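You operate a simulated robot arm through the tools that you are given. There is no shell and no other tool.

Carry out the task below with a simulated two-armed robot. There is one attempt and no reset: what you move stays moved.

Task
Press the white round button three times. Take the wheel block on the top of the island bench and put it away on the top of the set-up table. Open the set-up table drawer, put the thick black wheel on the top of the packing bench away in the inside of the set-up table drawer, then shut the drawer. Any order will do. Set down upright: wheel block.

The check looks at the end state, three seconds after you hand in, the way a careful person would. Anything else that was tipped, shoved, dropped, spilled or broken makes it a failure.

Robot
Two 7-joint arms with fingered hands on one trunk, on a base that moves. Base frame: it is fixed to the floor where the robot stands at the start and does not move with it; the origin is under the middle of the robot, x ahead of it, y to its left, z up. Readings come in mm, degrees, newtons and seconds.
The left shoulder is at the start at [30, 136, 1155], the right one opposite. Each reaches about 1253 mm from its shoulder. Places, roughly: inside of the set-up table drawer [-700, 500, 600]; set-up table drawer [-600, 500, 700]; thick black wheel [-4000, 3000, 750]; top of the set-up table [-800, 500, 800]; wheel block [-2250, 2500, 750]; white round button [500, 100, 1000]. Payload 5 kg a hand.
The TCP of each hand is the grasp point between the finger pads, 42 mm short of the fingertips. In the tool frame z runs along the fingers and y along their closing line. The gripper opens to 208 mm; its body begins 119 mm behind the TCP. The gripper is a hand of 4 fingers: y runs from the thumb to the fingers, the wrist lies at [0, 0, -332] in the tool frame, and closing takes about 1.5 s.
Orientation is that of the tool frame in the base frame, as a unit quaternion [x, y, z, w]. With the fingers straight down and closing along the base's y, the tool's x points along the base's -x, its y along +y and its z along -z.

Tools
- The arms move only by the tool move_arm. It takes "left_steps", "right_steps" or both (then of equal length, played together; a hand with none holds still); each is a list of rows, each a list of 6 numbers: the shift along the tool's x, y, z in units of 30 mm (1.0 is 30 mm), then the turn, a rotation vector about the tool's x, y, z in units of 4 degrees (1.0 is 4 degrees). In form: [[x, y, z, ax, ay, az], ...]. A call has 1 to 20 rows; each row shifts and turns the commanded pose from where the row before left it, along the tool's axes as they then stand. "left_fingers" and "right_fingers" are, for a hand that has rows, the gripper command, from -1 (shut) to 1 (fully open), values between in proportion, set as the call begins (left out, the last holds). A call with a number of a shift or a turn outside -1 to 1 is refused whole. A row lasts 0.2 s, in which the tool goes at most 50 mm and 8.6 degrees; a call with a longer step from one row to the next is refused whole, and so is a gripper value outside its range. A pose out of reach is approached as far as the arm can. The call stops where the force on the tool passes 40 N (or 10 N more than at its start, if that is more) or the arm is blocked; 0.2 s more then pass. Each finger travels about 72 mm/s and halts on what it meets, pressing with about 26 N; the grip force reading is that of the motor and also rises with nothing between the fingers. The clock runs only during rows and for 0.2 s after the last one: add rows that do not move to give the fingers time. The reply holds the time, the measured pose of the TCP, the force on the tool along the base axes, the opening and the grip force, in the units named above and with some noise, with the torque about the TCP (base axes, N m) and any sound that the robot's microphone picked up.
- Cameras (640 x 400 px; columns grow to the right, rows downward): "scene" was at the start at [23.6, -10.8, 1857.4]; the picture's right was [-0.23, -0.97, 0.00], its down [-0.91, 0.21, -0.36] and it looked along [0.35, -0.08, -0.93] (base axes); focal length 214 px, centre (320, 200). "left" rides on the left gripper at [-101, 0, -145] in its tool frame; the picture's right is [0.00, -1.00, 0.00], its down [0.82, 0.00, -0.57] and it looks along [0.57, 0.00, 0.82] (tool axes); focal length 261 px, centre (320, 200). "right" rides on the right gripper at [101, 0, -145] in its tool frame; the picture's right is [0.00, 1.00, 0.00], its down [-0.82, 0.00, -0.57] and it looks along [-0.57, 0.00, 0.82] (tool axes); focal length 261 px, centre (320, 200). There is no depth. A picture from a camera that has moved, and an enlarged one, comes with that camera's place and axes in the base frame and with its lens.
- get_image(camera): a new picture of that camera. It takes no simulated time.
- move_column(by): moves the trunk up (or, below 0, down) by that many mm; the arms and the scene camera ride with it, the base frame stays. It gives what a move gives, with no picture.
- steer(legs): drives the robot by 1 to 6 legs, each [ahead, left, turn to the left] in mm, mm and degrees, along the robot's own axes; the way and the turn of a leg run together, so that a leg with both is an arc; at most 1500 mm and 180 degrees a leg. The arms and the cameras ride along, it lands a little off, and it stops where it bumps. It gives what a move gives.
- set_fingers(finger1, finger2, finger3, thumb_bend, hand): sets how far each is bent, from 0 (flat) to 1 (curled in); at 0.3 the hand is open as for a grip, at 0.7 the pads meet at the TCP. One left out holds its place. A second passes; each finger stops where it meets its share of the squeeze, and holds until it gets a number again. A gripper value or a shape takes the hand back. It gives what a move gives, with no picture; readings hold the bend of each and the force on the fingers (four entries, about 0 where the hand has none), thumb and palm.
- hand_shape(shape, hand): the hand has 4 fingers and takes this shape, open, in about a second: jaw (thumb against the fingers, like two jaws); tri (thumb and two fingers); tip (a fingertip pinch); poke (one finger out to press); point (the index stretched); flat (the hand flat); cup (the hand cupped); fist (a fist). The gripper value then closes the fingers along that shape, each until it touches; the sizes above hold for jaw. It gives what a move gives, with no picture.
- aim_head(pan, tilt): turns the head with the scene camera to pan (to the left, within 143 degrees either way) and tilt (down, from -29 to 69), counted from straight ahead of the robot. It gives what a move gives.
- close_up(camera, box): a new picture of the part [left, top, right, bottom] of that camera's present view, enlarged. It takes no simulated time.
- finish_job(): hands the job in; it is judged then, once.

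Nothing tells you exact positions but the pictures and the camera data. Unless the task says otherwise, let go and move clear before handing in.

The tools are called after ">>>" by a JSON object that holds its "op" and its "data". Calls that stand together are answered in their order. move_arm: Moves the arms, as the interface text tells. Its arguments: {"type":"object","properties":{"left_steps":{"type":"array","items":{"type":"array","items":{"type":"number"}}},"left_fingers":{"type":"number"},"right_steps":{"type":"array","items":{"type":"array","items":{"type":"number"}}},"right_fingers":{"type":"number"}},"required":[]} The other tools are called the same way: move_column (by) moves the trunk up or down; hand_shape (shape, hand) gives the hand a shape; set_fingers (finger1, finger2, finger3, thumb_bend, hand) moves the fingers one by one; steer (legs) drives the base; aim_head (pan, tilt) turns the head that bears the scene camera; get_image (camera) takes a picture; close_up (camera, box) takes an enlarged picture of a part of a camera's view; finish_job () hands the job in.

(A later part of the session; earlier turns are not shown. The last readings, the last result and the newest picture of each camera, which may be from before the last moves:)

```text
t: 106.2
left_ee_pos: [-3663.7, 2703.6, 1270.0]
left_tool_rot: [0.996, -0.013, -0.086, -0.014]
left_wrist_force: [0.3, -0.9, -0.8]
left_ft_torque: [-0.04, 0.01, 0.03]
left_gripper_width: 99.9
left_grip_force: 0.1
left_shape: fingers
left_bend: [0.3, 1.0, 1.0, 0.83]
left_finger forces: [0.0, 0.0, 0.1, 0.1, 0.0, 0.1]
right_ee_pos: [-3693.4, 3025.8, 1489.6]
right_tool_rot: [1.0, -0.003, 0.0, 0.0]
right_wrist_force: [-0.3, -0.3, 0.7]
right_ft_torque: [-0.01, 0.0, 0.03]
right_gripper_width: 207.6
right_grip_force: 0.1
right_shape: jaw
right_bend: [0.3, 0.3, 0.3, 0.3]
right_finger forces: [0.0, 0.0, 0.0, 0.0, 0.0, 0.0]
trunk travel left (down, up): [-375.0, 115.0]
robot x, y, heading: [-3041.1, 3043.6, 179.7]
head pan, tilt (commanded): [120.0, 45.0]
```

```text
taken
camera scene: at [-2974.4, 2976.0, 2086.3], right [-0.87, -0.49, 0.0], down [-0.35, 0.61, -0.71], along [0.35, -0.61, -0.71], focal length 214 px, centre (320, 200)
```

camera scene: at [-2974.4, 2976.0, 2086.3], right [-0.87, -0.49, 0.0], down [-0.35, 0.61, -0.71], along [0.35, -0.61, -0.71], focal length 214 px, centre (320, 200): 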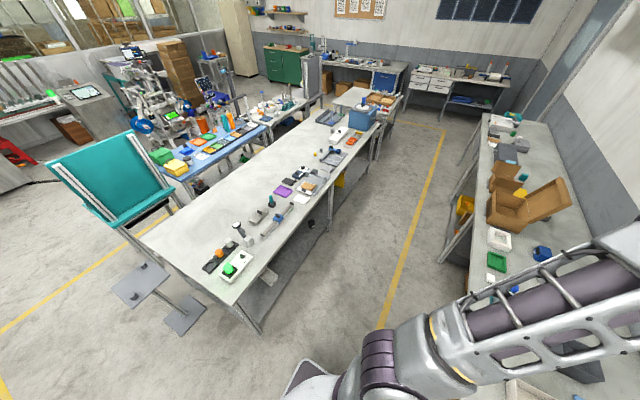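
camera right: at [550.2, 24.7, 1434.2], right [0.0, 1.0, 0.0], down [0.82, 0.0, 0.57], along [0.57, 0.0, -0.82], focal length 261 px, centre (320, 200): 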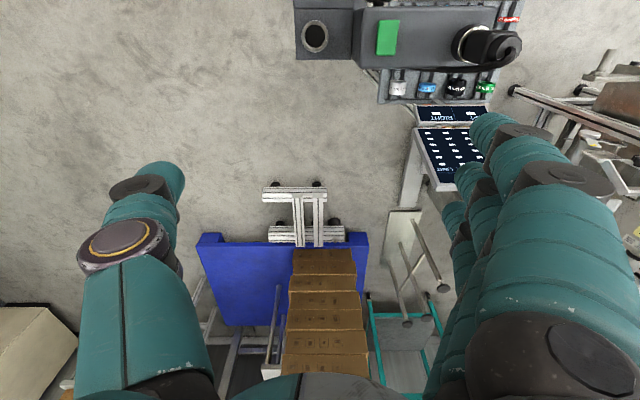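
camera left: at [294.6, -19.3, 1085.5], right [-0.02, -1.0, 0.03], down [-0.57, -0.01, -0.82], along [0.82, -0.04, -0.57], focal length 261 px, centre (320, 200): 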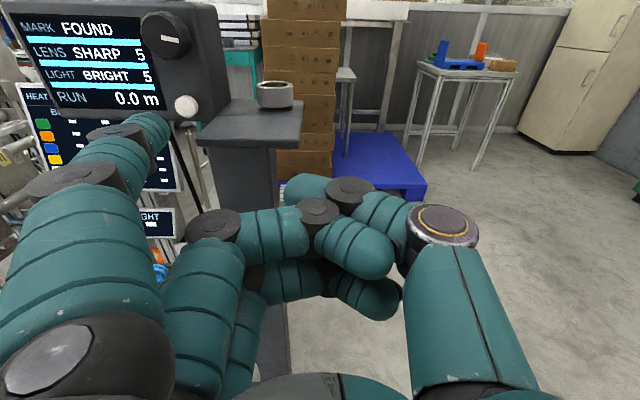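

I can see a small black round object near the back of the packing bench behind some little blocks and a taped box. I'll zoom in on both areas.

>>> {"op": "close_up", "data": {"camera": "scene", "box": [180, 160, 360, 300]}}

>>> {"op": "aim_head", "data": {"pan": -15, "tilt": 45}}

>>> {"op": "get_image", "data": {"camera": "scene"}}

>>> {"op": "close_up", "data": {"camera": "scene", "box": [160, 140, 300, 300]}}

>>> {"op": "get_image", "data": {"camera": "right"}}

```text
2.86 times, centred on (270, 230) of scene
camera zoom: at [-2974.4, 2976.0, 2086.3], right [-0.87, -0.49, 0.0], down [-0.35, 0.61, -0.71], along [0.35, -0.61, -0.71], focal length 613 px, centre (463, 114)
```

zoom: 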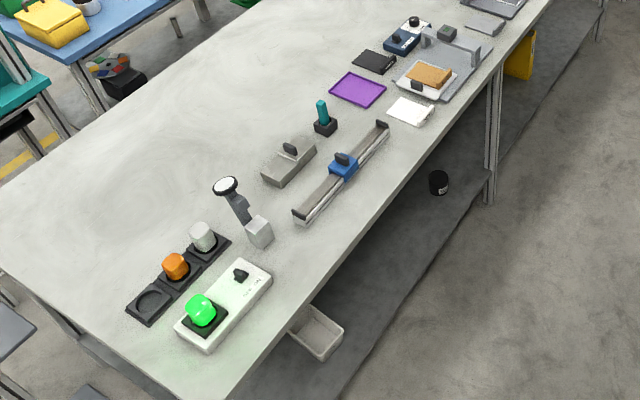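

```text
t: 108.4
left_ee_pos: [-3664.3, 2704.1, 1270.0]
left_tool_rot: [0.996, -0.013, -0.085, -0.014]
left_wrist_force: [1.0, 0.6, -0.1]
left_ft_torque: [0.0, -0.01, -0.01]
left_gripper_width: 100.3
left_grip_force: 0.0
left_shape: fingers
left_bend: [0.3, 1.0, 1.0, 0.83]
left_finger forces: [0.1, 0.0, 0.0, 0.0, 0.0, 0.0]
right_ee_pos: [-3693.9, 3026.1, 1487.8]
right_tool_rot: [1.0, -0.003, 0.0, 0.0]
right_wrist_force: [-0.5, -0.2, -0.9]
right_ft_torque: [0.03, 0.0, -0.02]
right_gripper_width: 207.9
right_grip_force: 0.0
right_shape: jaw
right_bend: [0.3, 0.3, 0.3, 0.3]
right_finger forces: [0.0, 0.1, 0.0, 0.0, 0.1, 0.0]
trunk travel left (down, up): [-375.0, 115.0]
robot x, y, heading: [-3046.4, 3043.3, 179.7]
head pan, tilt (commanded): [-15.0, 45.0]
```

```text
taken
camera scene: at [-3093.0, 3068.2, 2086.2], right [0.26, 0.96, 0.0], down [0.68, -0.19, -0.71], along [-0.68, 0.19, -0.71], focal length 214 px, centre (320, 200)
```

scene: 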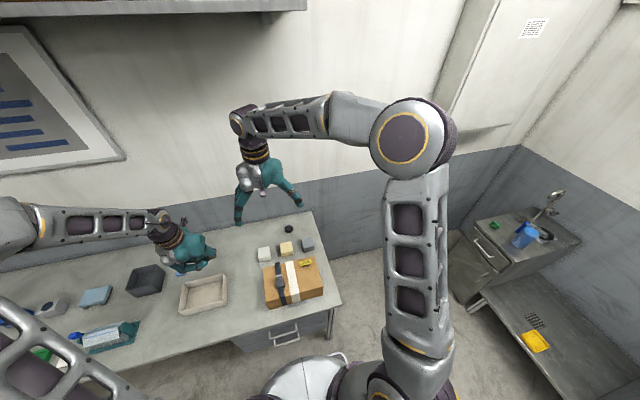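

```text
2.50 times, centred on (230, 220) of scene
camera zoom: at [-3093.0, 3068.2, 2086.2], right [0.26, 0.96, 0.0], down [0.68, -0.19, -0.71], along [-0.68, 0.19, -0.71], focal length 536 px, centre (545, 150)
```

zoom: 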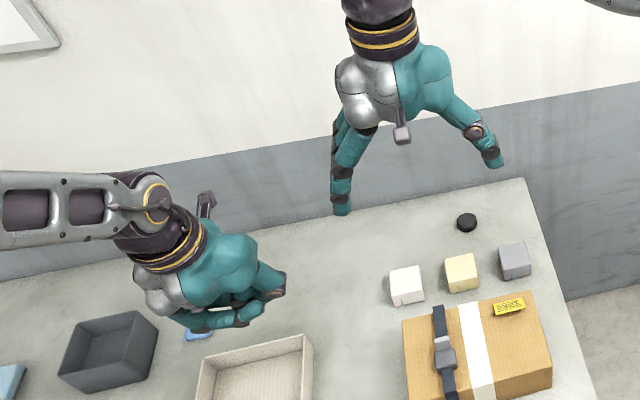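

```text
taken
camera right: at [-3592.1, 3026.2, 1634.6], right [-0.01, -1.0, 0.0], down [-0.82, 0.01, 0.57], along [-0.57, 0.01, -0.82], focal length 261 px, centre (320, 200)
```

right: 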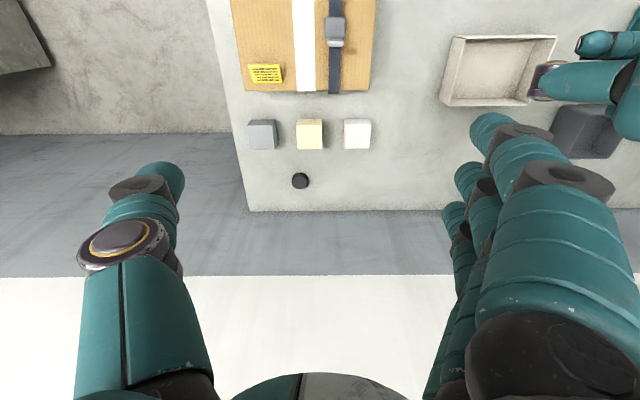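

The black wheel is at about (-4051, 3098), bench top z≈843. I'll zoom in on it and on the rest of the packing bench to be sure it's the right one.

>>> {"op": "close_up", "data": {"camera": "right", "box": [230, 100, 390, 220]}}

>>> {"op": "close_up", "data": {"camera": "scene", "box": [250, 210, 340, 266]}}

>>> {"op": "aim_head", "data": {"pan": 30, "tilt": 40}}

>>> {"op": "get_image", "data": {"camera": "scene"}}

>>> {"op": "get_image", "data": {"camera": "left"}}

```text
3.33 times, centred on (310, 160) of right
camera zoom: at [-3592.1, 3026.2, 1634.6], right [-0.01, -1.0, 0.0], down [-0.82, 0.01, 0.57], along [-0.57, 0.01, -0.82], focal length 869 px, centre (353, 333)
```

zoom: 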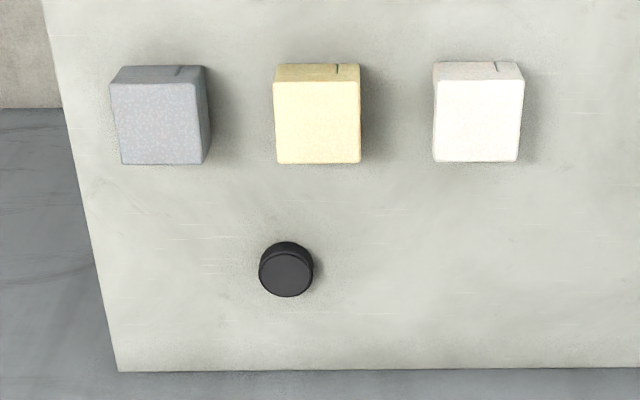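

```text
7.11 times, centred on (295, 238) of scene
camera zoom: at [-3093.0, 3068.2, 2086.2], right [0.26, 0.96, 0.0], down [0.68, -0.19, -0.71], along [-0.68, 0.19, -0.71], focal length 1525 px, centre (498, -70)
```

zoom: 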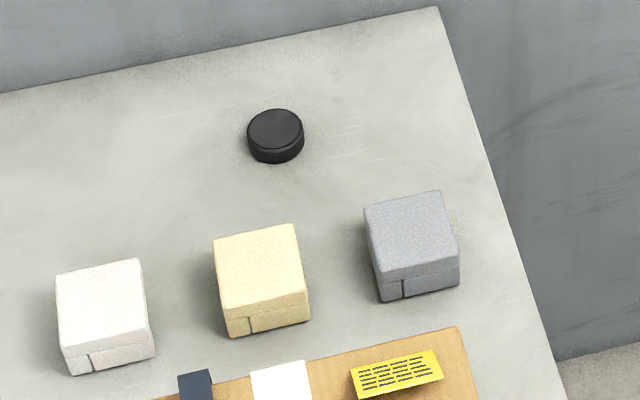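

```text
t: 109.5
left_ee_pos: [-3663.7, 2705.4, 1268.4]
left_tool_rot: [0.996, -0.013, -0.085, -0.013]
left_wrist_force: [0.3, 1.3, 0.3]
left_ft_torque: [0.01, -0.01, 0.0]
left_gripper_width: 100.3
left_grip_force: 0.0
left_shape: fingers
left_bend: [0.3, 1.0, 1.0, 0.83]
left_finger forces: [0.0, 0.0, 0.0, 0.1, 0.0, 0.0]
right_ee_pos: [-3693.6, 3025.9, 1489.0]
right_tool_rot: [1.0, -0.004, 0.0, 0.0]
right_wrist_force: [0.3, 0.2, 0.2]
right_ft_torque: [-0.01, -0.01, 0.0]
right_gripper_width: 207.7
right_grip_force: 0.1
right_shape: jaw
right_bend: [0.3, 0.3, 0.3, 0.3]
right_finger forces: [0.0, 0.1, 0.0, 0.0, 0.0, 0.1]
trunk travel left (down, up): [-375.0, 115.0]
robot x, y, heading: [-3043.3, 3039.4, 179.5]
head pan, tilt (commanded): [30.0, 40.0]
```

```text
taken
camera scene: at [-3088.6, 3004.7, 2093.5], right [-0.49, 0.87, 0.0], down [0.56, 0.32, -0.77], along [-0.67, -0.38, -0.64], focal length 214 px, centre (320, 200)
```

scene: 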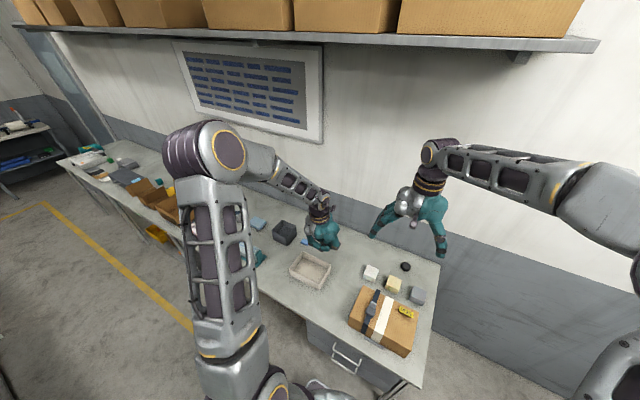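

```text
taken
camera left: at [-3737.8, 2702.6, 1428.9], right [0.02, 1.0, 0.03], down [0.91, -0.03, 0.42], along [0.42, 0.01, -0.91], focal length 261 px, centre (320, 200)
```

left: 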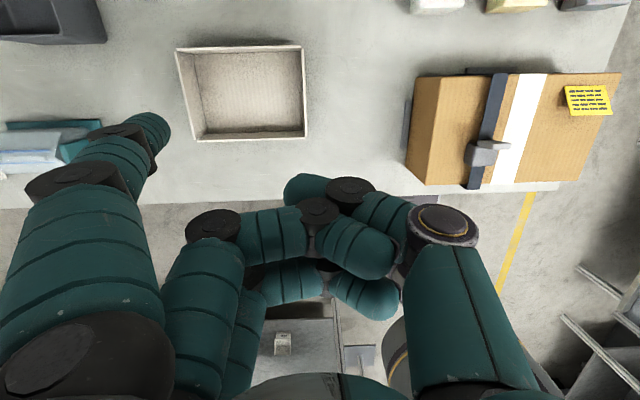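

The flat black disc (about 57 mm across) near the bench's back is the thick black wheel. I'll move 200 mm closer to the bench, then bring the right hand over it.

>>> {"op": "steer", "data": {"legs": [[200, 0, 0]]}}

>>> {"op": "get_image", "data": {"camera": "right"}}

```text
t: 110.9
left_ee_pos: [-3805.2, 2706.8, 1265.5]
left_tool_rot: [0.996, -0.018, -0.083, -0.013]
left_wrist_force: [-3.6, -0.4, -1.2]
left_ft_torque: [-0.01, -0.44, -0.01]
left_gripper_width: 100.2
left_grip_force: 0.1
left_shape: fingers
left_bend: [0.3, 1.0, 1.0, 0.83]
left_finger forces: [0.1, 0.0, 0.0, 0.1, 0.0, 0.0]
right_ee_pos: [-3832.5, 3029.8, 1485.8]
right_tool_rot: [1.0, -0.007, 0.002, 0.001]
right_wrist_force: [-3.2, -0.1, -2.1]
right_ft_torque: [-0.03, -0.59, -0.03]
right_gripper_width: 207.7
right_grip_force: 0.1
right_shape: jaw
right_bend: [0.3, 0.3, 0.3, 0.3]
right_finger forces: [0.0, 0.0, 0.1, 0.1, 0.1, 0.0]
trunk travel left (down, up): [-375.0, 115.0]
robot x, y, heading: [-3170.5, 3042.9, 179.0]
head pan, tilt (commanded): [30.0, 40.0]
stopped in leg 1: the robot was blocked; the commanded pose is now the measured one
```

```text
taken
camera right: at [-3731.0, 3028.3, 1632.0], right [-0.02, -1.0, 0.0], down [-0.82, 0.02, 0.57], along [-0.57, 0.01, -0.82], focal length 261 px, centre (320, 200)
```

right: 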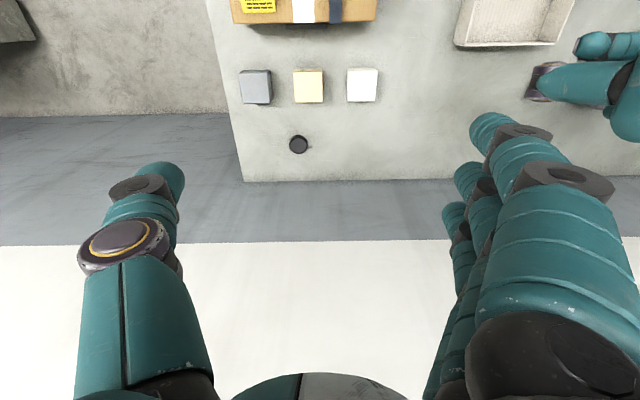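

The base bumped the bench front, so the bench edge is nearer than I thought (x≈-3475). I'll back off 40 mm and reach from there with the hand slightly tilted.

>>> {"op": "steer", "data": {"legs": [[-40, 0, 0]]}}

>>> {"op": "aim_head", "data": {"pan": -10, "tilt": 50}}

>>> {"op": "get_image", "data": {"camera": "scene"}}

>>> {"op": "get_image", "data": {"camera": "right"}}

```text
t: 111.7
left_ee_pos: [-3760.7, 2705.7, 1270.1]
left_tool_rot: [0.996, -0.017, -0.086, -0.014]
left_wrist_force: [0.2, -0.2, 0.2]
left_ft_torque: [0.02, -0.07, -0.03]
left_gripper_width: 100.2
left_grip_force: 0.0
left_shape: fingers
left_bend: [0.3, 1.0, 1.0, 0.83]
left_finger forces: [0.0, 0.0, 0.0, 0.0, 0.0, 0.0]
right_ee_pos: [-3786.4, 3027.6, 1489.8]
right_tool_rot: [1.0, -0.007, 0.0, 0.001]
right_wrist_force: [-0.5, -0.3, 0.6]
right_ft_torque: [0.01, -0.04, -0.01]
right_gripper_width: 207.9
right_grip_force: 0.1
right_shape: jaw
right_bend: [0.3, 0.3, 0.3, 0.3]
right_finger forces: [0.0, 0.1, 0.0, 0.0, 0.1, 0.0]
trunk travel left (down, up): [-375.0, 115.0]
robot x, y, heading: [-3136.9, 3043.5, 179.3]
head pan, tilt (commanded): [30.0, 40.0]
```

```text
t: 112.8
left_ee_pos: [-3759.5, 2705.9, 1269.6]
left_tool_rot: [0.996, -0.017, -0.086, -0.013]
left_wrist_force: [-1.0, -0.3, -1.1]
left_ft_torque: [0.03, -0.02, 0.03]
left_gripper_width: 100.2
left_grip_force: 0.0
left_shape: fingers
left_bend: [0.3, 1.0, 1.0, 0.83]
left_finger forces: [0.0, 0.0, 0.0, 0.0, 0.0, 0.0]
right_ee_pos: [-3785.0, 3026.6, 1490.2]
right_tool_rot: [1.0, -0.007, -0.001, 0.001]
right_wrist_force: [0.1, 0.1, 0.4]
right_ft_torque: [-0.01, -0.05, -0.02]
right_gripper_width: 208.0
right_grip_force: 0.0
right_shape: jaw
right_bend: [0.3, 0.3, 0.3, 0.3]
right_finger forces: [0.0, 0.0, 0.1, 0.0, 0.0, 0.0]
trunk travel left (down, up): [-375.0, 115.0]
robot x, y, heading: [-3132.1, 3040.4, 178.9]
head pan, tilt (commanded): [-10.0, 50.0]
```

```text
taken
camera scene: at [-3182.1, 3058.2, 2079.3], right [0.19, 0.98, 0.0], down [0.75, -0.14, -0.64], along [-0.63, 0.12, -0.77], focal length 214 px, centre (320, 200)
```

scene: 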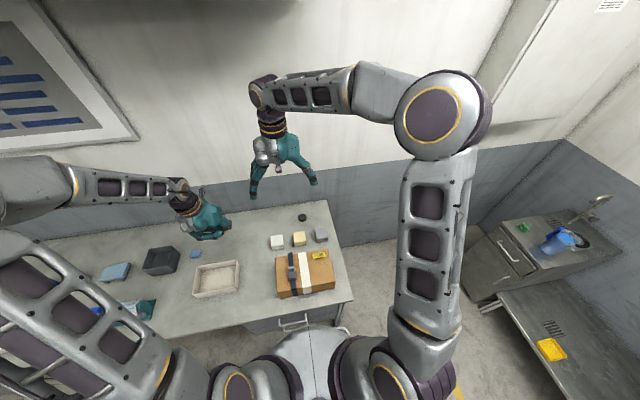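

```text
taken
camera right: at [-3683.4, 3026.9, 1635.9], right [-0.02, -1.0, 0.0], down [-0.82, 0.02, 0.57], along [-0.57, 0.01, -0.82], focal length 261 px, centre (320, 200)
```

right: 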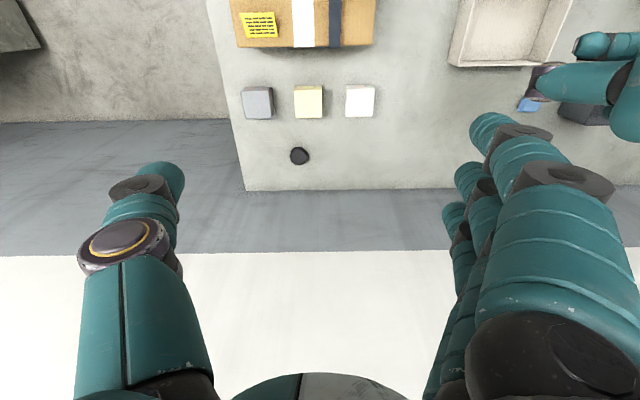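

I'll bring the right hand over the wheel at a safe height and tilt it slightly.

>>> {"op": "move_arm", "data": {"right_steps": [[-0.7, -0.18, 1, 0, 0, 0], [-0.7, -0.18, 1, 0, 0, 0], [-0.7, -0.18, 1, 0, 0, 0], [-0.7, -0.18, 1, 0, 0, 0], [-0.7, -0.18, 1, 0, 0, 0], [-0.7, -0.18, 1, 0, 0, 0], [-0.7, -0.18, 1, 0, 0, 0], [-0.7, -0.18, 1, 0, 0, 0], [-0.7, -0.18, 1, 0, 0, 0], [-0.7, -0.18, 1, 0, 0, 0], [-0.7, -0.18, 1, 0, 0, 0], [-0.7, -0.18, 1, 0, 0, 0], [-0.7, -0.18, 1, 0, 0, 0], [0, 0, 0, 0, -1, 0], [0, 0, 0, 0, -1, 0], [0, 0, 0, 0, -0.5, 0]]}}

>>> {"op": "get_image", "data": {"camera": "right"}}

>>> {"op": "close_up", "data": {"camera": "scene", "box": [210, 150, 370, 300]}}

```text
t: 116.2
left_ee_pos: [-3759.1, 2707.1, 1270.4]
left_tool_rot: [0.996, -0.017, -0.086, -0.013]
left_wrist_force: [-0.6, 0.1, 0.1]
left_ft_torque: [0.0, 0.0, -0.01]
left_gripper_width: 100.3
left_grip_force: 0.0
left_shape: fingers
left_bend: [0.3, 1.0, 1.0, 0.83]
left_finger forces: [0.0, 0.1, 0.1, 0.0, 0.0, 0.1]
right_ee_pos: [-4058.6, 3099.7, 1102.5]
right_tool_rot: [0.996, -0.007, -0.089, 0.001]
right_wrist_force: [0.4, -0.1, 0.3]
right_ft_torque: [-0.03, -0.02, 0.02]
right_gripper_width: 207.9
right_grip_force: 0.0
right_shape: jaw
right_bend: [0.3, 0.3, 0.3, 0.3]
right_finger forces: [0.1, 0.0, 0.0, 0.0, 0.0, 0.0]
trunk travel left (down, up): [-375.0, 115.0]
robot x, y, heading: [-3136.1, 3041.3, 179.0]
head pan, tilt (commanded): [-10.0, 50.0]
```

```text
taken
camera right: at [-3932.6, 3098.9, 1227.5], right [-0.02, -1.0, 0.0], down [-0.71, 0.02, 0.71], along [-0.71, 0.01, -0.71], focal length 261 px, centre (320, 200)
```

right: 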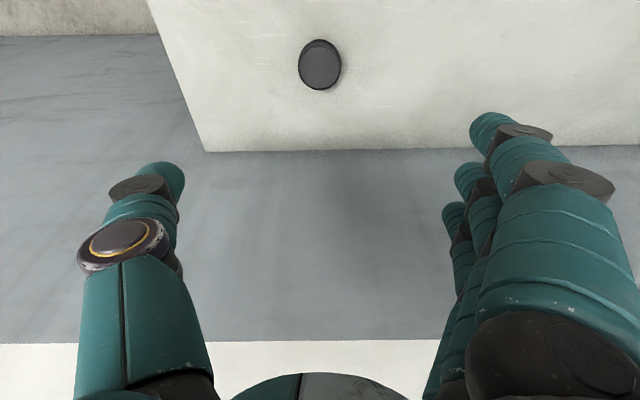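

```text
2.67 times, centred on (290, 225) of scene
camera zoom: at [-3181.5, 3058.2, 2079.3], right [0.19, 0.98, 0.0], down [0.75, -0.14, -0.64], along [-0.63, 0.12, -0.77], focal length 572 px, centre (400, 133)
```

zoom: 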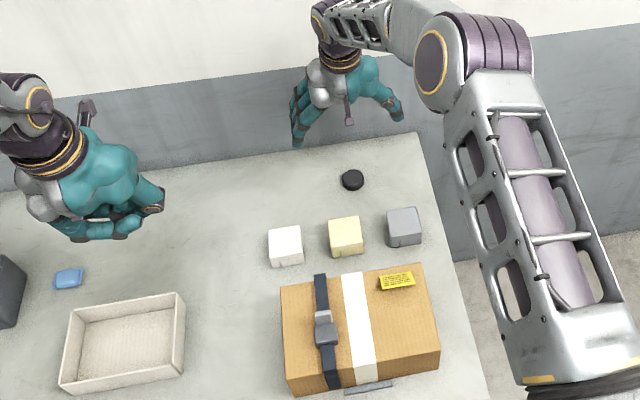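

The wheel is directly beneath the open hand. I'll descend most of the way.

>>> {"op": "move_arm", "data": {"right_steps": [[0.209, -0.01, 0.99, 0, 0, 0], [0.209, -0.01, 0.99, 0, 0, 0], [0.209, -0.01, 0.99, 0, 0, 0], [0.209, -0.01, 0.99, 0, 0, 0], [0.209, -0.01, 0.99, 0, 0, 0], [0.209, -0.01, 0.99, 0, 0, 0]]}}

>>> {"op": "get_image", "data": {"camera": "right"}}

>>> {"op": "close_up", "data": {"camera": "scene", "box": [230, 160, 350, 270]}}

```text
t: 117.6
left_ee_pos: [-3760.4, 2706.0, 1269.3]
left_tool_rot: [0.996, -0.017, -0.087, -0.013]
left_wrist_force: [-1.0, -0.1, -0.5]
left_ft_torque: [-0.01, -0.05, 0.0]
left_gripper_width: 100.5
left_grip_force: 0.0
left_shape: fingers
left_bend: [0.3, 1.0, 1.0, 0.83]
left_finger forces: [0.0, 0.0, 0.0, 0.0, 0.1, 0.1]
right_ee_pos: [-4050.5, 3102.8, 915.9]
right_tool_rot: [0.996, -0.007, -0.089, 0.002]
right_wrist_force: [-0.4, -0.3, 1.2]
right_ft_torque: [-0.02, -0.14, 0.03]
right_gripper_width: 208.0
right_grip_force: 0.1
right_shape: jaw
right_bend: [0.3, 0.3, 0.3, 0.3]
right_finger forces: [0.1, 0.1, 0.1, 0.1, 0.0, 0.0]
trunk travel left (down, up): [-375.0, 115.0]
robot x, y, heading: [-3132.1, 3046.2, 178.9]
head pan, tilt (commanded): [-10.0, 50.0]
```

```text
taken
camera right: at [-3925.3, 3101.4, 1043.0], right [-0.02, -1.0, 0.0], down [-0.71, 0.02, 0.71], along [-0.71, 0.01, -0.71], focal length 261 px, centre (320, 200)
```

right: 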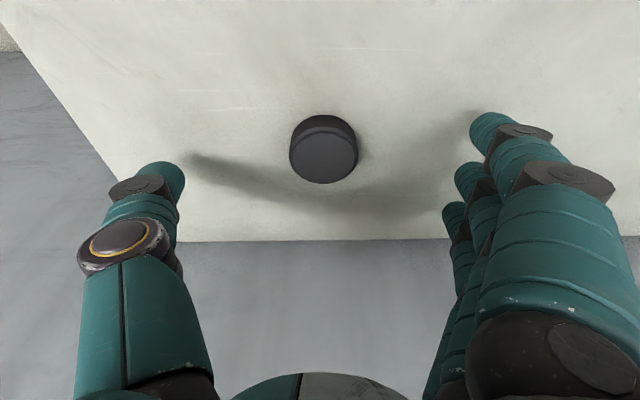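

```text
3.64 times, centred on (290, 215) of scene
camera zoom: at [-3182.4, 3058.3, 2079.2], right [0.19, 0.98, 0.0], down [0.75, -0.14, -0.64], along [-0.63, 0.12, -0.77], focal length 780 px, centre (429, 146)
```

zoom: 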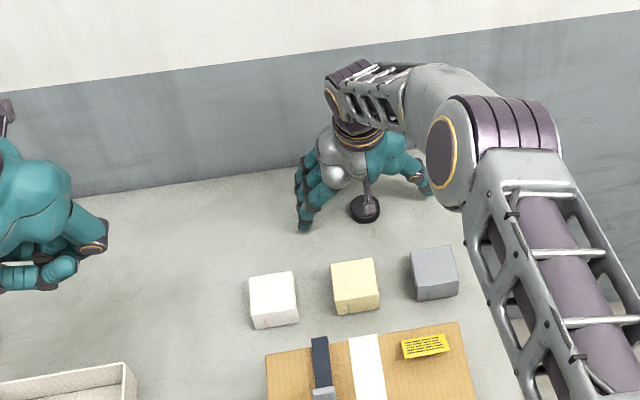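

The wheel sits centred between thumb and fingers. I'll descend the last bit and close the grip.

>>> {"op": "move_arm", "data": {"right_steps": [[0.16, 0, 0.35, 0, 0, 0], [0.16, 0, 0.34, 0, 0, 0]]}}

>>> {"op": "get_image", "data": {"camera": "right"}}

```text
t: 118.2
left_ee_pos: [-3758.7, 2706.0, 1269.6]
left_tool_rot: [0.996, -0.016, -0.086, -0.014]
left_wrist_force: [-0.5, 1.1, 0.2]
left_ft_torque: [-0.02, 0.02, 0.03]
left_gripper_width: 100.1
left_grip_force: 0.1
left_shape: fingers
left_bend: [0.3, 1.0, 1.0, 0.83]
left_finger forces: [0.0, 0.0, 0.0, 0.1, 0.0, 0.1]
right_ee_pos: [-4043.5, 3101.1, 897.2]
right_tool_rot: [0.996, -0.007, -0.088, 0.001]
right_wrist_force: [-0.1, 0.0, 0.8]
right_ft_torque: [-0.02, -0.03, 0.0]
right_gripper_width: 208.0
right_grip_force: 0.0
right_shape: jaw
right_bend: [0.3, 0.3, 0.3, 0.3]
right_finger forces: [0.1, 0.0, 0.0, 0.1, 0.1, 0.0]
trunk travel left (down, up): [-375.0, 115.0]
robot x, y, heading: [-3135.3, 3042.2, 179.1]
head pan, tilt (commanded): [-10.0, 50.0]
```

```text
taken
camera right: at [-3918.7, 3100.7, 1023.0], right [-0.02, -1.0, 0.0], down [-0.71, 0.02, 0.71], along [-0.71, 0.01, -0.71], focal length 261 px, centre (320, 200)
```

right: 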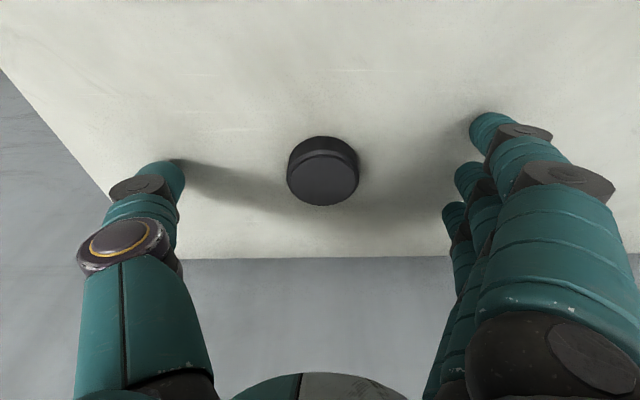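

Fingertips are just above the bench. I'll close partway first and check.

>>> {"op": "move_arm", "data": {"right_steps": [[0, 0, 0, 0, 0, 0], [0, 0, 0, 0, 0, 0], [0, 0, 0, 0, 0, 0], [0, 0, 0, 0, 0, 0]], "right_fingers": -0.15}}

>>> {"op": "get_image", "data": {"camera": "right"}}

```text
t: 119.2
left_ee_pos: [-3757.4, 2706.5, 1271.5]
left_tool_rot: [0.996, -0.016, -0.087, -0.014]
left_wrist_force: [-0.4, 0.1, 0.1]
left_ft_torque: [0.0, 0.0, -0.03]
left_gripper_width: 100.3
left_grip_force: 0.1
left_shape: fingers
left_bend: [0.3, 1.0, 1.0, 0.83]
left_finger forces: [0.0, 0.0, 0.0, 0.0, 0.0, 0.1]
right_ee_pos: [-4044.6, 3100.0, 901.1]
right_tool_rot: [0.996, -0.006, -0.089, 0.002]
right_wrist_force: [0.4, -5.4, 17.1]
right_ft_torque: [-1.43, -0.54, -0.23]
right_gripper_width: 92.5
right_grip_force: 0.0
right_shape: jaw
right_bend: [0.73, 0.73, 0.73, 0.7]
right_finger forces: [16.7, 0.0, 0.0, 0.1, 0.0, 0.1]
trunk travel left (down, up): [-375.0, 115.0]
robot x, y, heading: [-3132.4, 3041.2, 179.3]
head pan, tilt (commanded): [-10.0, 50.0]
```

```text
taken
camera right: at [-3918.9, 3099.3, 1025.3], right [-0.02, -1.0, 0.01], down [-0.7, 0.02, 0.71], along [-0.71, 0.01, -0.7], focal length 261 px, centre (320, 200)
```

right: 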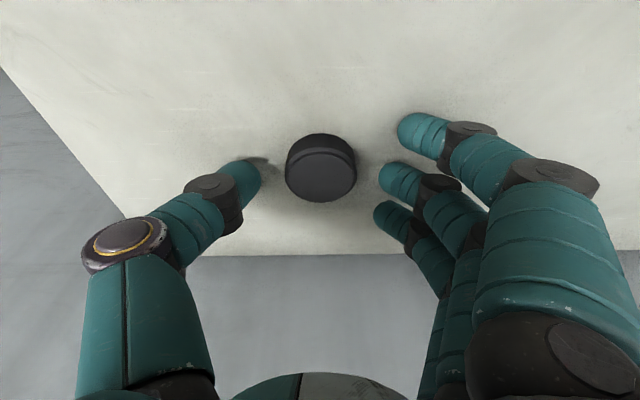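

Finger1, lowest due to the tilt, touches the bench. I'll raise slightly and reduce the tilt, then close onto the wheel.

>>> {"op": "move_arm", "data": {"right_steps": [[-0.03, 0, -0.2, 0, 0.6, 0], [0, 0, 0, 0, 0.6, 0], [0, 0, 0, 0, 0, 0]]}}

>>> {"op": "get_image", "data": {"camera": "right"}}

```text
t: 120.0
left_ee_pos: [-3758.1, 2707.0, 1270.4]
left_tool_rot: [0.996, -0.017, -0.086, -0.014]
left_wrist_force: [-1.0, -1.2, 0.5]
left_ft_torque: [0.02, 0.0, -0.02]
left_gripper_width: 100.3
left_grip_force: 0.0
left_shape: fingers
left_bend: [0.3, 1.0, 1.0, 0.83]
left_finger forces: [0.1, 0.0, 0.0, 0.0, 0.1, 0.0]
right_ee_pos: [-4044.9, 3101.2, 902.8]
right_tool_rot: [0.999, -0.007, -0.047, 0.002]
right_wrist_force: [0.0, -0.1, 0.1]
right_ft_torque: [-0.01, -0.01, 0.01]
right_gripper_width: 89.3
right_grip_force: 0.1
right_shape: jaw
right_bend: [0.73, 0.73, 0.73, 0.7]
right_finger forces: [0.1, 0.0, 0.1, 0.0, 0.1, 0.0]
trunk travel left (down, up): [-375.0, 115.0]
robot x, y, heading: [-3133.6, 3043.8, 179.2]
head pan, tilt (commanded): [-10.0, 50.0]
```

```text
taken
camera right: at [-3930.0, 3100.3, 1039.1], right [-0.02, -1.0, 0.0], down [-0.76, 0.02, 0.64], along [-0.64, 0.01, -0.76], focal length 261 px, centre (320, 200)
```

right: 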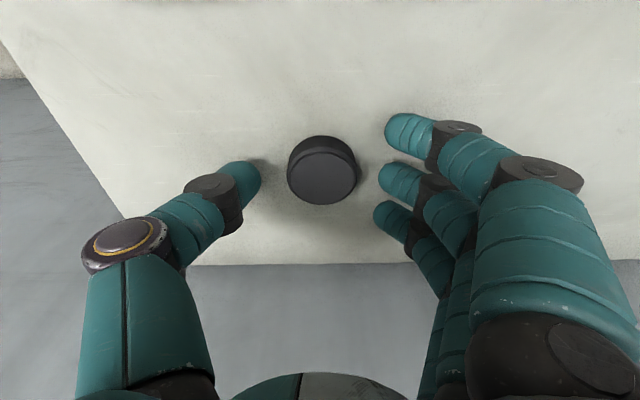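

No table contact now. Closing onto the wheel.

>>> {"op": "move_arm", "data": {"right_steps": [[0, 0, 0, 0, 0, 0], [0, 0, 0, 0, 0, 0], [0, 0, 0, 0, 0, 0], [0, 0, 0, 0, 0, 0], [0, 0, 0, 0, 0, 0]], "right_fingers": -1}}

>>> {"op": "get_image", "data": {"camera": "right"}}

```text
t: 121.2
left_ee_pos: [-3756.9, 2706.4, 1269.6]
left_tool_rot: [0.996, -0.018, -0.086, -0.013]
left_wrist_force: [-0.7, 0.1, 0.6]
left_ft_torque: [-0.01, 0.01, -0.03]
left_gripper_width: 99.9
left_grip_force: 0.1
left_shape: fingers
left_bend: [0.3, 1.0, 1.0, 0.83]
left_finger forces: [0.0, 0.0, 0.0, 0.1, 0.1, 0.0]
right_ee_pos: [-4045.0, 3101.8, 904.5]
right_tool_rot: [0.999, -0.007, -0.048, 0.001]
right_wrist_force: [0.5, 2.7, 1.6]
right_ft_torque: [0.03, 0.05, -0.03]
right_gripper_width: 28.6
right_grip_force: 26.2
right_shape: jaw
right_bend: [0.7, 0.73, 0.71, 0.7]
right_finger forces: [0.1, 10.8, 6.8, 0.0, 19.6, 0.1]
trunk travel left (down, up): [-375.0, 115.0]
robot x, y, heading: [-3133.1, 3043.3, 179.3]
head pan, tilt (commanded): [-10.0, 50.0]
```

```text
taken
camera right: at [-3930.2, 3100.5, 1039.7], right [-0.02, -1.0, 0.0], down [-0.76, 0.02, 0.65], along [-0.65, 0.01, -0.76], focal length 261 px, centre (320, 200)
```

right: 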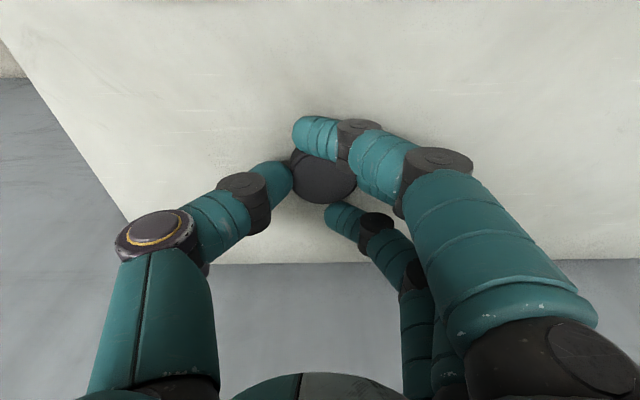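

The wheel is pinched between the thumb and fingers 2/3. I'll lift slowly and check.

>>> {"op": "move_arm", "data": {"right_steps": [[0, 0, -0.3, 0, 0, 0], [0, 0, -0.5, 0, 0, 0], [0, 0, -0.7, 0, 0, 0], [0, 0, -1, 0, 0, 0], [0, 0, -1, 0, 0, 0]]}}

>>> {"op": "get_image", "data": {"camera": "right"}}

>>> {"op": "close_up", "data": {"camera": "scene", "box": [230, 160, 350, 270]}}

```text
t: 122.4
left_ee_pos: [-3758.4, 2707.0, 1270.7]
left_tool_rot: [0.996, -0.017, -0.087, -0.013]
left_wrist_force: [0.2, 0.5, 0.5]
left_ft_torque: [-0.01, 0.06, -0.01]
left_gripper_width: 100.1
left_grip_force: 0.0
left_shape: fingers
left_bend: [0.3, 1.0, 1.0, 0.83]
left_finger forces: [0.0, 0.0, 0.1, 0.1, 0.0, 0.0]
right_ee_pos: [-4033.7, 3101.1, 1008.4]
right_tool_rot: [0.999, -0.008, -0.047, 0.002]
right_wrist_force: [0.6, 0.4, -1.7]
right_ft_torque: [0.04, 0.17, -0.01]
right_gripper_width: 27.2
right_grip_force: 26.0
right_shape: jaw
right_bend: [0.7, 0.72, 0.72, 0.71]
right_finger forces: [0.0, 11.8, 8.1, 0.1, 15.9, 0.0]
trunk travel left (down, up): [-375.0, 115.0]
robot x, y, heading: [-3138.2, 3044.4, 179.0]
head pan, tilt (commanded): [-10.0, 50.0]
```

```text
taken
camera right: at [-3919.2, 3100.5, 1143.4], right [-0.02, -1.0, 0.0], down [-0.76, 0.02, 0.65], along [-0.65, 0.01, -0.76], focal length 261 px, centre (320, 200)
```

right: 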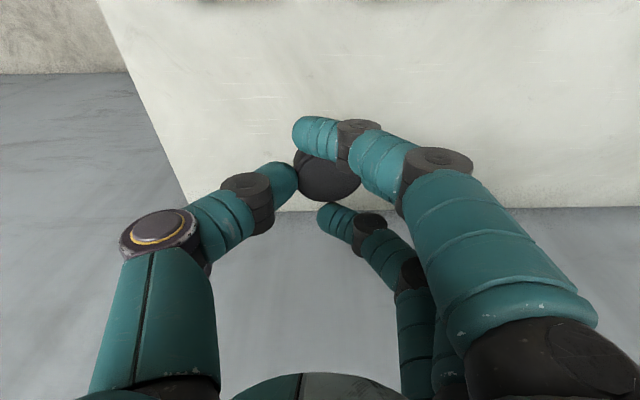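

```text
3.64 times, centred on (290, 215) of scene
camera zoom: at [-3179.9, 3058.5, 2079.4], right [0.19, 0.98, 0.0], down [0.75, -0.14, -0.64], along [-0.63, 0.12, -0.77], focal length 780 px, centre (429, 146)
```

zoom: 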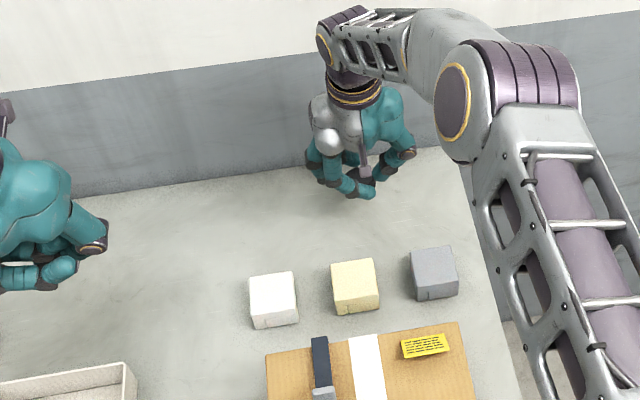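

The wheel is securely lifted. I'll raise the right hand back to a travel height, then back away from the bench and look at the island.

>>> {"op": "move_arm", "data": {"right_steps": [[0, 0, -1, 0, 0, 0], [0, 0, -1, 0, 0, 0], [0, 0, -1, 0, 0, 0], [0.5, 0, -1, 0, 0, 0], [0.8, 0, -1, 0, 0, 0], [0.8, 0, -1, 0, 0, 0], [0.8, 0, -1, 0, 0, 0], [0.8, 0, -1, 0, 0, 0], [0.8, 0, -1, 0, 0, 0], [0.8, 0, -1, 0, 0, 0], [0.8, 0, -1, 0, 0, 0], [0.8, 0, -1, 0, 0, 0], [0.8, 0, -1, 0, 0, 0], [0.8, 0, -1, 0, 0, 0]]}}

>>> {"op": "hand_shape", "data": {"shape": "jaw", "hand": "left"}}

>>> {"op": "steer", "data": {"legs": [[-205, 0, 0]]}}

>>> {"op": "aim_head", "data": {"pan": 130, "tilt": 45}}

>>> {"op": "get_image", "data": {"camera": "scene"}}

>>> {"op": "get_image", "data": {"camera": "right"}}

```text
t: 125.4
left_ee_pos: [-3757.4, 2706.5, 1270.9]
left_tool_rot: [0.996, -0.016, -0.088, -0.014]
left_wrist_force: [0.5, -0.1, 0.9]
left_ft_torque: [0.01, 0.17, 0.01]
left_gripper_width: 100.3
left_grip_force: 0.1
left_shape: fingers
left_bend: [0.3, 1.0, 1.0, 0.83]
left_finger forces: [0.0, 0.1, 0.1, 0.1, 0.1, 0.0]
right_ee_pos: [-3739.9, 3094.8, 1401.0]
right_tool_rot: [0.999, -0.007, -0.047, 0.001]
right_wrist_force: [0.5, 0.4, -0.4]
right_ft_torque: [-0.01, 0.17, 0.01]
right_gripper_width: 27.0
right_grip_force: 25.8
right_shape: jaw
right_bend: [0.7, 0.72, 0.72, 0.71]
right_finger forces: [0.0, 11.9, 7.1, 0.1, 15.8, 0.0]
trunk travel left (down, up): [-375.0, 115.0]
robot x, y, heading: [-3134.0, 3043.8, 179.0]
head pan, tilt (commanded): [-10.0, 50.0]
```

```text
t: 126.3
left_ee_pos: [-3758.3, 2705.4, 1270.1]
left_tool_rot: [0.996, -0.017, -0.087, -0.014]
left_wrist_force: [-0.2, 0.8, 0.0]
left_ft_torque: [0.0, -0.01, 0.0]
left_gripper_width: 207.6
left_grip_force: 0.0
left_shape: jaw
left_bend: [0.3, 0.3, 0.3, 0.3]
left_finger forces: [0.0, 0.0, 0.0, 0.0, 0.0, 0.0]
right_ee_pos: [-3743.8, 3096.2, 1399.8]
right_tool_rot: [0.999, -0.006, -0.046, 0.002]
right_wrist_force: [-0.3, 0.2, -0.7]
right_ft_torque: [-0.01, -0.02, 0.01]
right_gripper_width: 27.1
right_grip_force: 25.6
right_shape: jaw
right_bend: [0.7, 0.72, 0.72, 0.71]
right_finger forces: [0.1, 12.0, 7.2, 0.0, 15.9, 0.1]
trunk travel left (down, up): [-375.0, 115.0]
robot x, y, heading: [-3136.9, 3043.3, 179.1]
head pan, tilt (commanded): [-10.0, 50.0]
```

```text
t: 127.9
left_ee_pos: [-3555.2, 2704.2, 1269.7]
left_tool_rot: [0.996, -0.019, -0.086, -0.013]
left_wrist_force: [0.0, 0.5, 0.0]
left_ft_torque: [0.0, 0.03, 0.03]
left_gripper_width: 207.9
left_grip_force: 0.1
left_shape: jaw
left_bend: [0.3, 0.3, 0.3, 0.3]
left_finger forces: [0.0, 0.0, 0.0, 0.1, 0.0, 0.0]
right_ee_pos: [-3536.8, 3094.4, 1402.2]
right_tool_rot: [0.999, -0.008, -0.048, 0.001]
right_wrist_force: [-0.4, 0.5, -0.4]
right_ft_torque: [-0.02, 0.04, 0.02]
right_gripper_width: 27.0
right_grip_force: 26.5
right_shape: jaw
right_bend: [0.7, 0.72, 0.72, 0.71]
right_finger forces: [0.0, 11.8, 7.1, 0.1, 15.9, 0.0]
trunk travel left (down, up): [-375.0, 115.0]
robot x, y, heading: [-2926.1, 3039.8, 178.9]
head pan, tilt (commanded): [-10.0, 50.0]
```

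```text
t: 130.2
left_ee_pos: [-3555.0, 2704.2, 1270.2]
left_tool_rot: [0.996, -0.018, -0.087, -0.014]
left_wrist_force: [0.2, -0.3, 0.9]
left_ft_torque: [-0.01, 0.02, -0.03]
left_gripper_width: 208.1
left_grip_force: 0.1
left_shape: jaw
left_bend: [0.3, 0.3, 0.3, 0.3]
left_finger forces: [0.0, 0.0, 0.1, 0.0, 0.0, 0.1]
right_ee_pos: [-3538.2, 3094.3, 1400.3]
right_tool_rot: [0.999, -0.008, -0.047, 0.002]
right_wrist_force: [-0.5, 0.1, 0.2]
right_ft_torque: [0.0, 0.0, 0.02]
right_gripper_width: 27.2
right_grip_force: 26.3
right_shape: jaw
right_bend: [0.7, 0.72, 0.72, 0.71]
right_finger forces: [0.0, 11.9, 7.0, 0.0, 15.9, 0.1]
trunk travel left (down, up): [-375.0, 115.0]
robot x, y, heading: [-2927.4, 3040.0, 179.0]
head pan, tilt (commanded): [130.0, 45.0]
```

```text
taken
camera scene: at [-2849.4, 2977.2, 2086.3], right [-0.78, -0.63, 0.0], down [-0.44, 0.55, -0.71], along [0.44, -0.55, -0.71], focal length 214 px, centre (320, 200)
```

scene: 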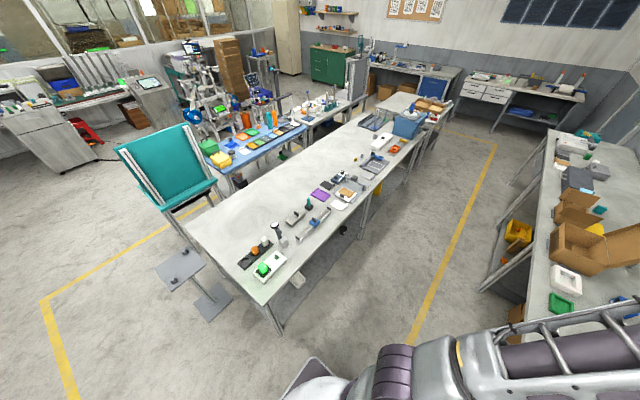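

```text
taken
camera right: at [-3423.6, 3093.5, 1536.0], right [-0.02, -1.0, 0.0], down [-0.76, 0.02, 0.65], along [-0.65, 0.01, -0.76], focal length 261 px, centre (320, 200)
```

right: 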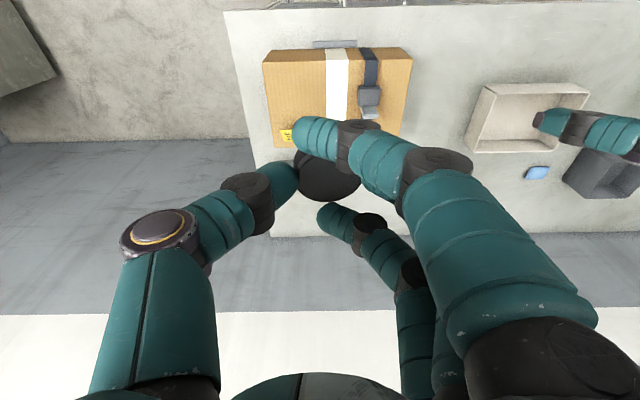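

>>> {"op": "close_up", "data": {"camera": "scene", "box": [230, 190, 350, 290]}}

>>> {"op": "close_up", "data": {"camera": "scene", "box": [300, 120, 420, 220]}}

```text
4.00 times, centred on (290, 240) of scene
camera zoom: at [-2849.4, 2977.2, 2086.3], right [-0.78, -0.63, 0.0], down [-0.44, 0.55, -0.71], along [0.44, -0.55, -0.71], focal length 858 px, centre (440, 40)
```

zoom: 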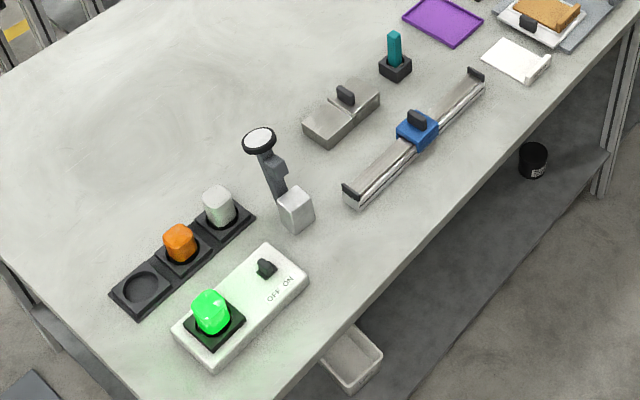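

```text
4.00 times, centred on (360, 170) of scene
camera zoom: at [-2849.4, 2977.2, 2086.3], right [-0.78, -0.63, 0.0], down [-0.44, 0.55, -0.71], along [0.44, -0.55, -0.71], focal length 858 px, centre (160, 320)
```

zoom: 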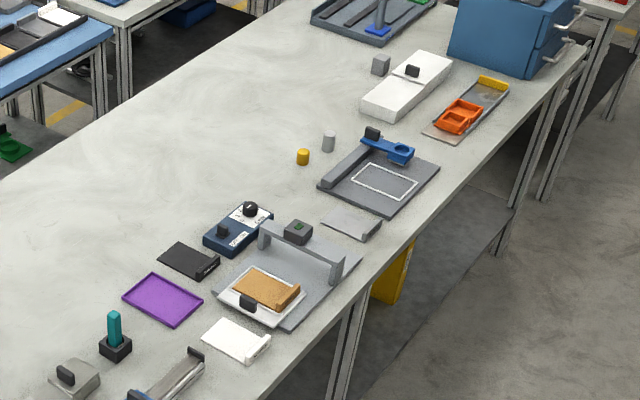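

Several small devices stand near the island's north-west end; I need a closer look to identify the wheel block. I'll turn around to face the island (turning via north) and slide south.

>>> {"op": "steer", "data": {"legs": [[0, 0, -90], [0, 0, -89]]}}

>>> {"op": "aim_head", "data": {"pan": -10, "tilt": 45}}

>>> {"op": "get_image", "data": {"camera": "scene"}}

>>> {"op": "get_image", "data": {"camera": "left"}}

```text
t: 138.2
left_ee_pos: [-2309.9, 3386.6, 1270.3]
left_tool_rot: [0.009, 0.996, -0.013, 0.086]
left_wrist_force: [0.0, -0.5, -1.0]
left_ft_torque: [0.0, 0.02, 0.0]
left_gripper_width: 208.1
left_grip_force: 0.1
left_shape: jaw
left_bend: [0.3, 0.3, 0.3, 0.3]
left_finger forces: [0.1, 0.0, 0.1, 0.0, 0.2, 0.0]
right_ee_pos: [-2318.7, 2996.7, 1399.8]
right_tool_rot: [-0.002, 0.999, 0.002, 0.046]
right_wrist_force: [-0.2, -0.2, -0.1]
right_ft_torque: [-0.01, 0.0, 0.02]
right_gripper_width: 27.4
right_grip_force: 26.3
right_shape: jaw
right_bend: [0.7, 0.72, 0.72, 0.71]
right_finger forces: [0.1, 12.1, 6.1, 0.0, 16.0, 0.0]
trunk travel left (down, up): [-375.0, 115.0]
robot x, y, heading: [-2929.4, 3039.3, 0.0]
head pan, tilt (commanded): [130.0, 45.0]
```

```text
t: 140.4
left_ee_pos: [-2310.7, 3387.5, 1270.3]
left_tool_rot: [0.009, 0.996, -0.013, 0.087]
left_wrist_force: [0.7, 0.9, 0.1]
left_ft_torque: [-0.01, 0.01, 0.03]
left_gripper_width: 208.3
left_grip_force: 0.0
left_shape: jaw
left_bend: [0.3, 0.3, 0.3, 0.3]
left_finger forces: [0.0, 0.1, 0.0, 0.1, 0.1, 0.0]
right_ee_pos: [-2319.3, 2995.7, 1399.4]
right_tool_rot: [-0.001, 0.999, 0.001, 0.046]
right_wrist_force: [0.0, 0.8, -0.6]
right_ft_torque: [0.02, 0.02, -0.03]
right_gripper_width: 26.9
right_grip_force: 26.2
right_shape: jaw
right_bend: [0.7, 0.72, 0.72, 0.71]
right_finger forces: [0.0, 12.0, 6.0, 0.1, 16.0, 0.0]
trunk travel left (down, up): [-375.0, 115.0]
robot x, y, heading: [-2930.6, 3039.7, 0.3]
head pan, tilt (commanded): [-10.0, 45.0]
```

```text
taken
camera scene: at [-2879.7, 3027.2, 2086.2], right [-0.17, -0.99, 0.0], down [-0.7, 0.12, -0.71], along [0.7, -0.12, -0.71], focal length 214 px, centre (320, 200)
```

scene: 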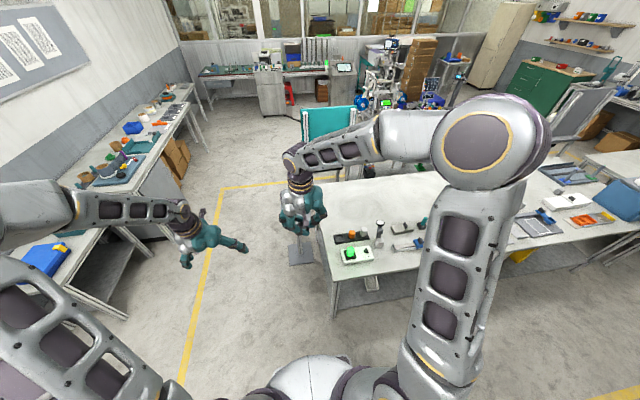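

```text
taken
camera left: at [-2234.6, 3390.0, 1430.3], right [-0.02, -1.0, 0.02], down [-0.91, 0.02, 0.42], along [-0.42, -0.02, -0.91], focal length 261 px, centre (320, 200)
```

left: 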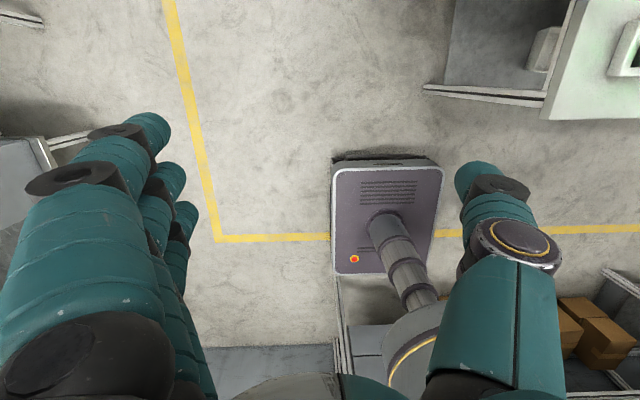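

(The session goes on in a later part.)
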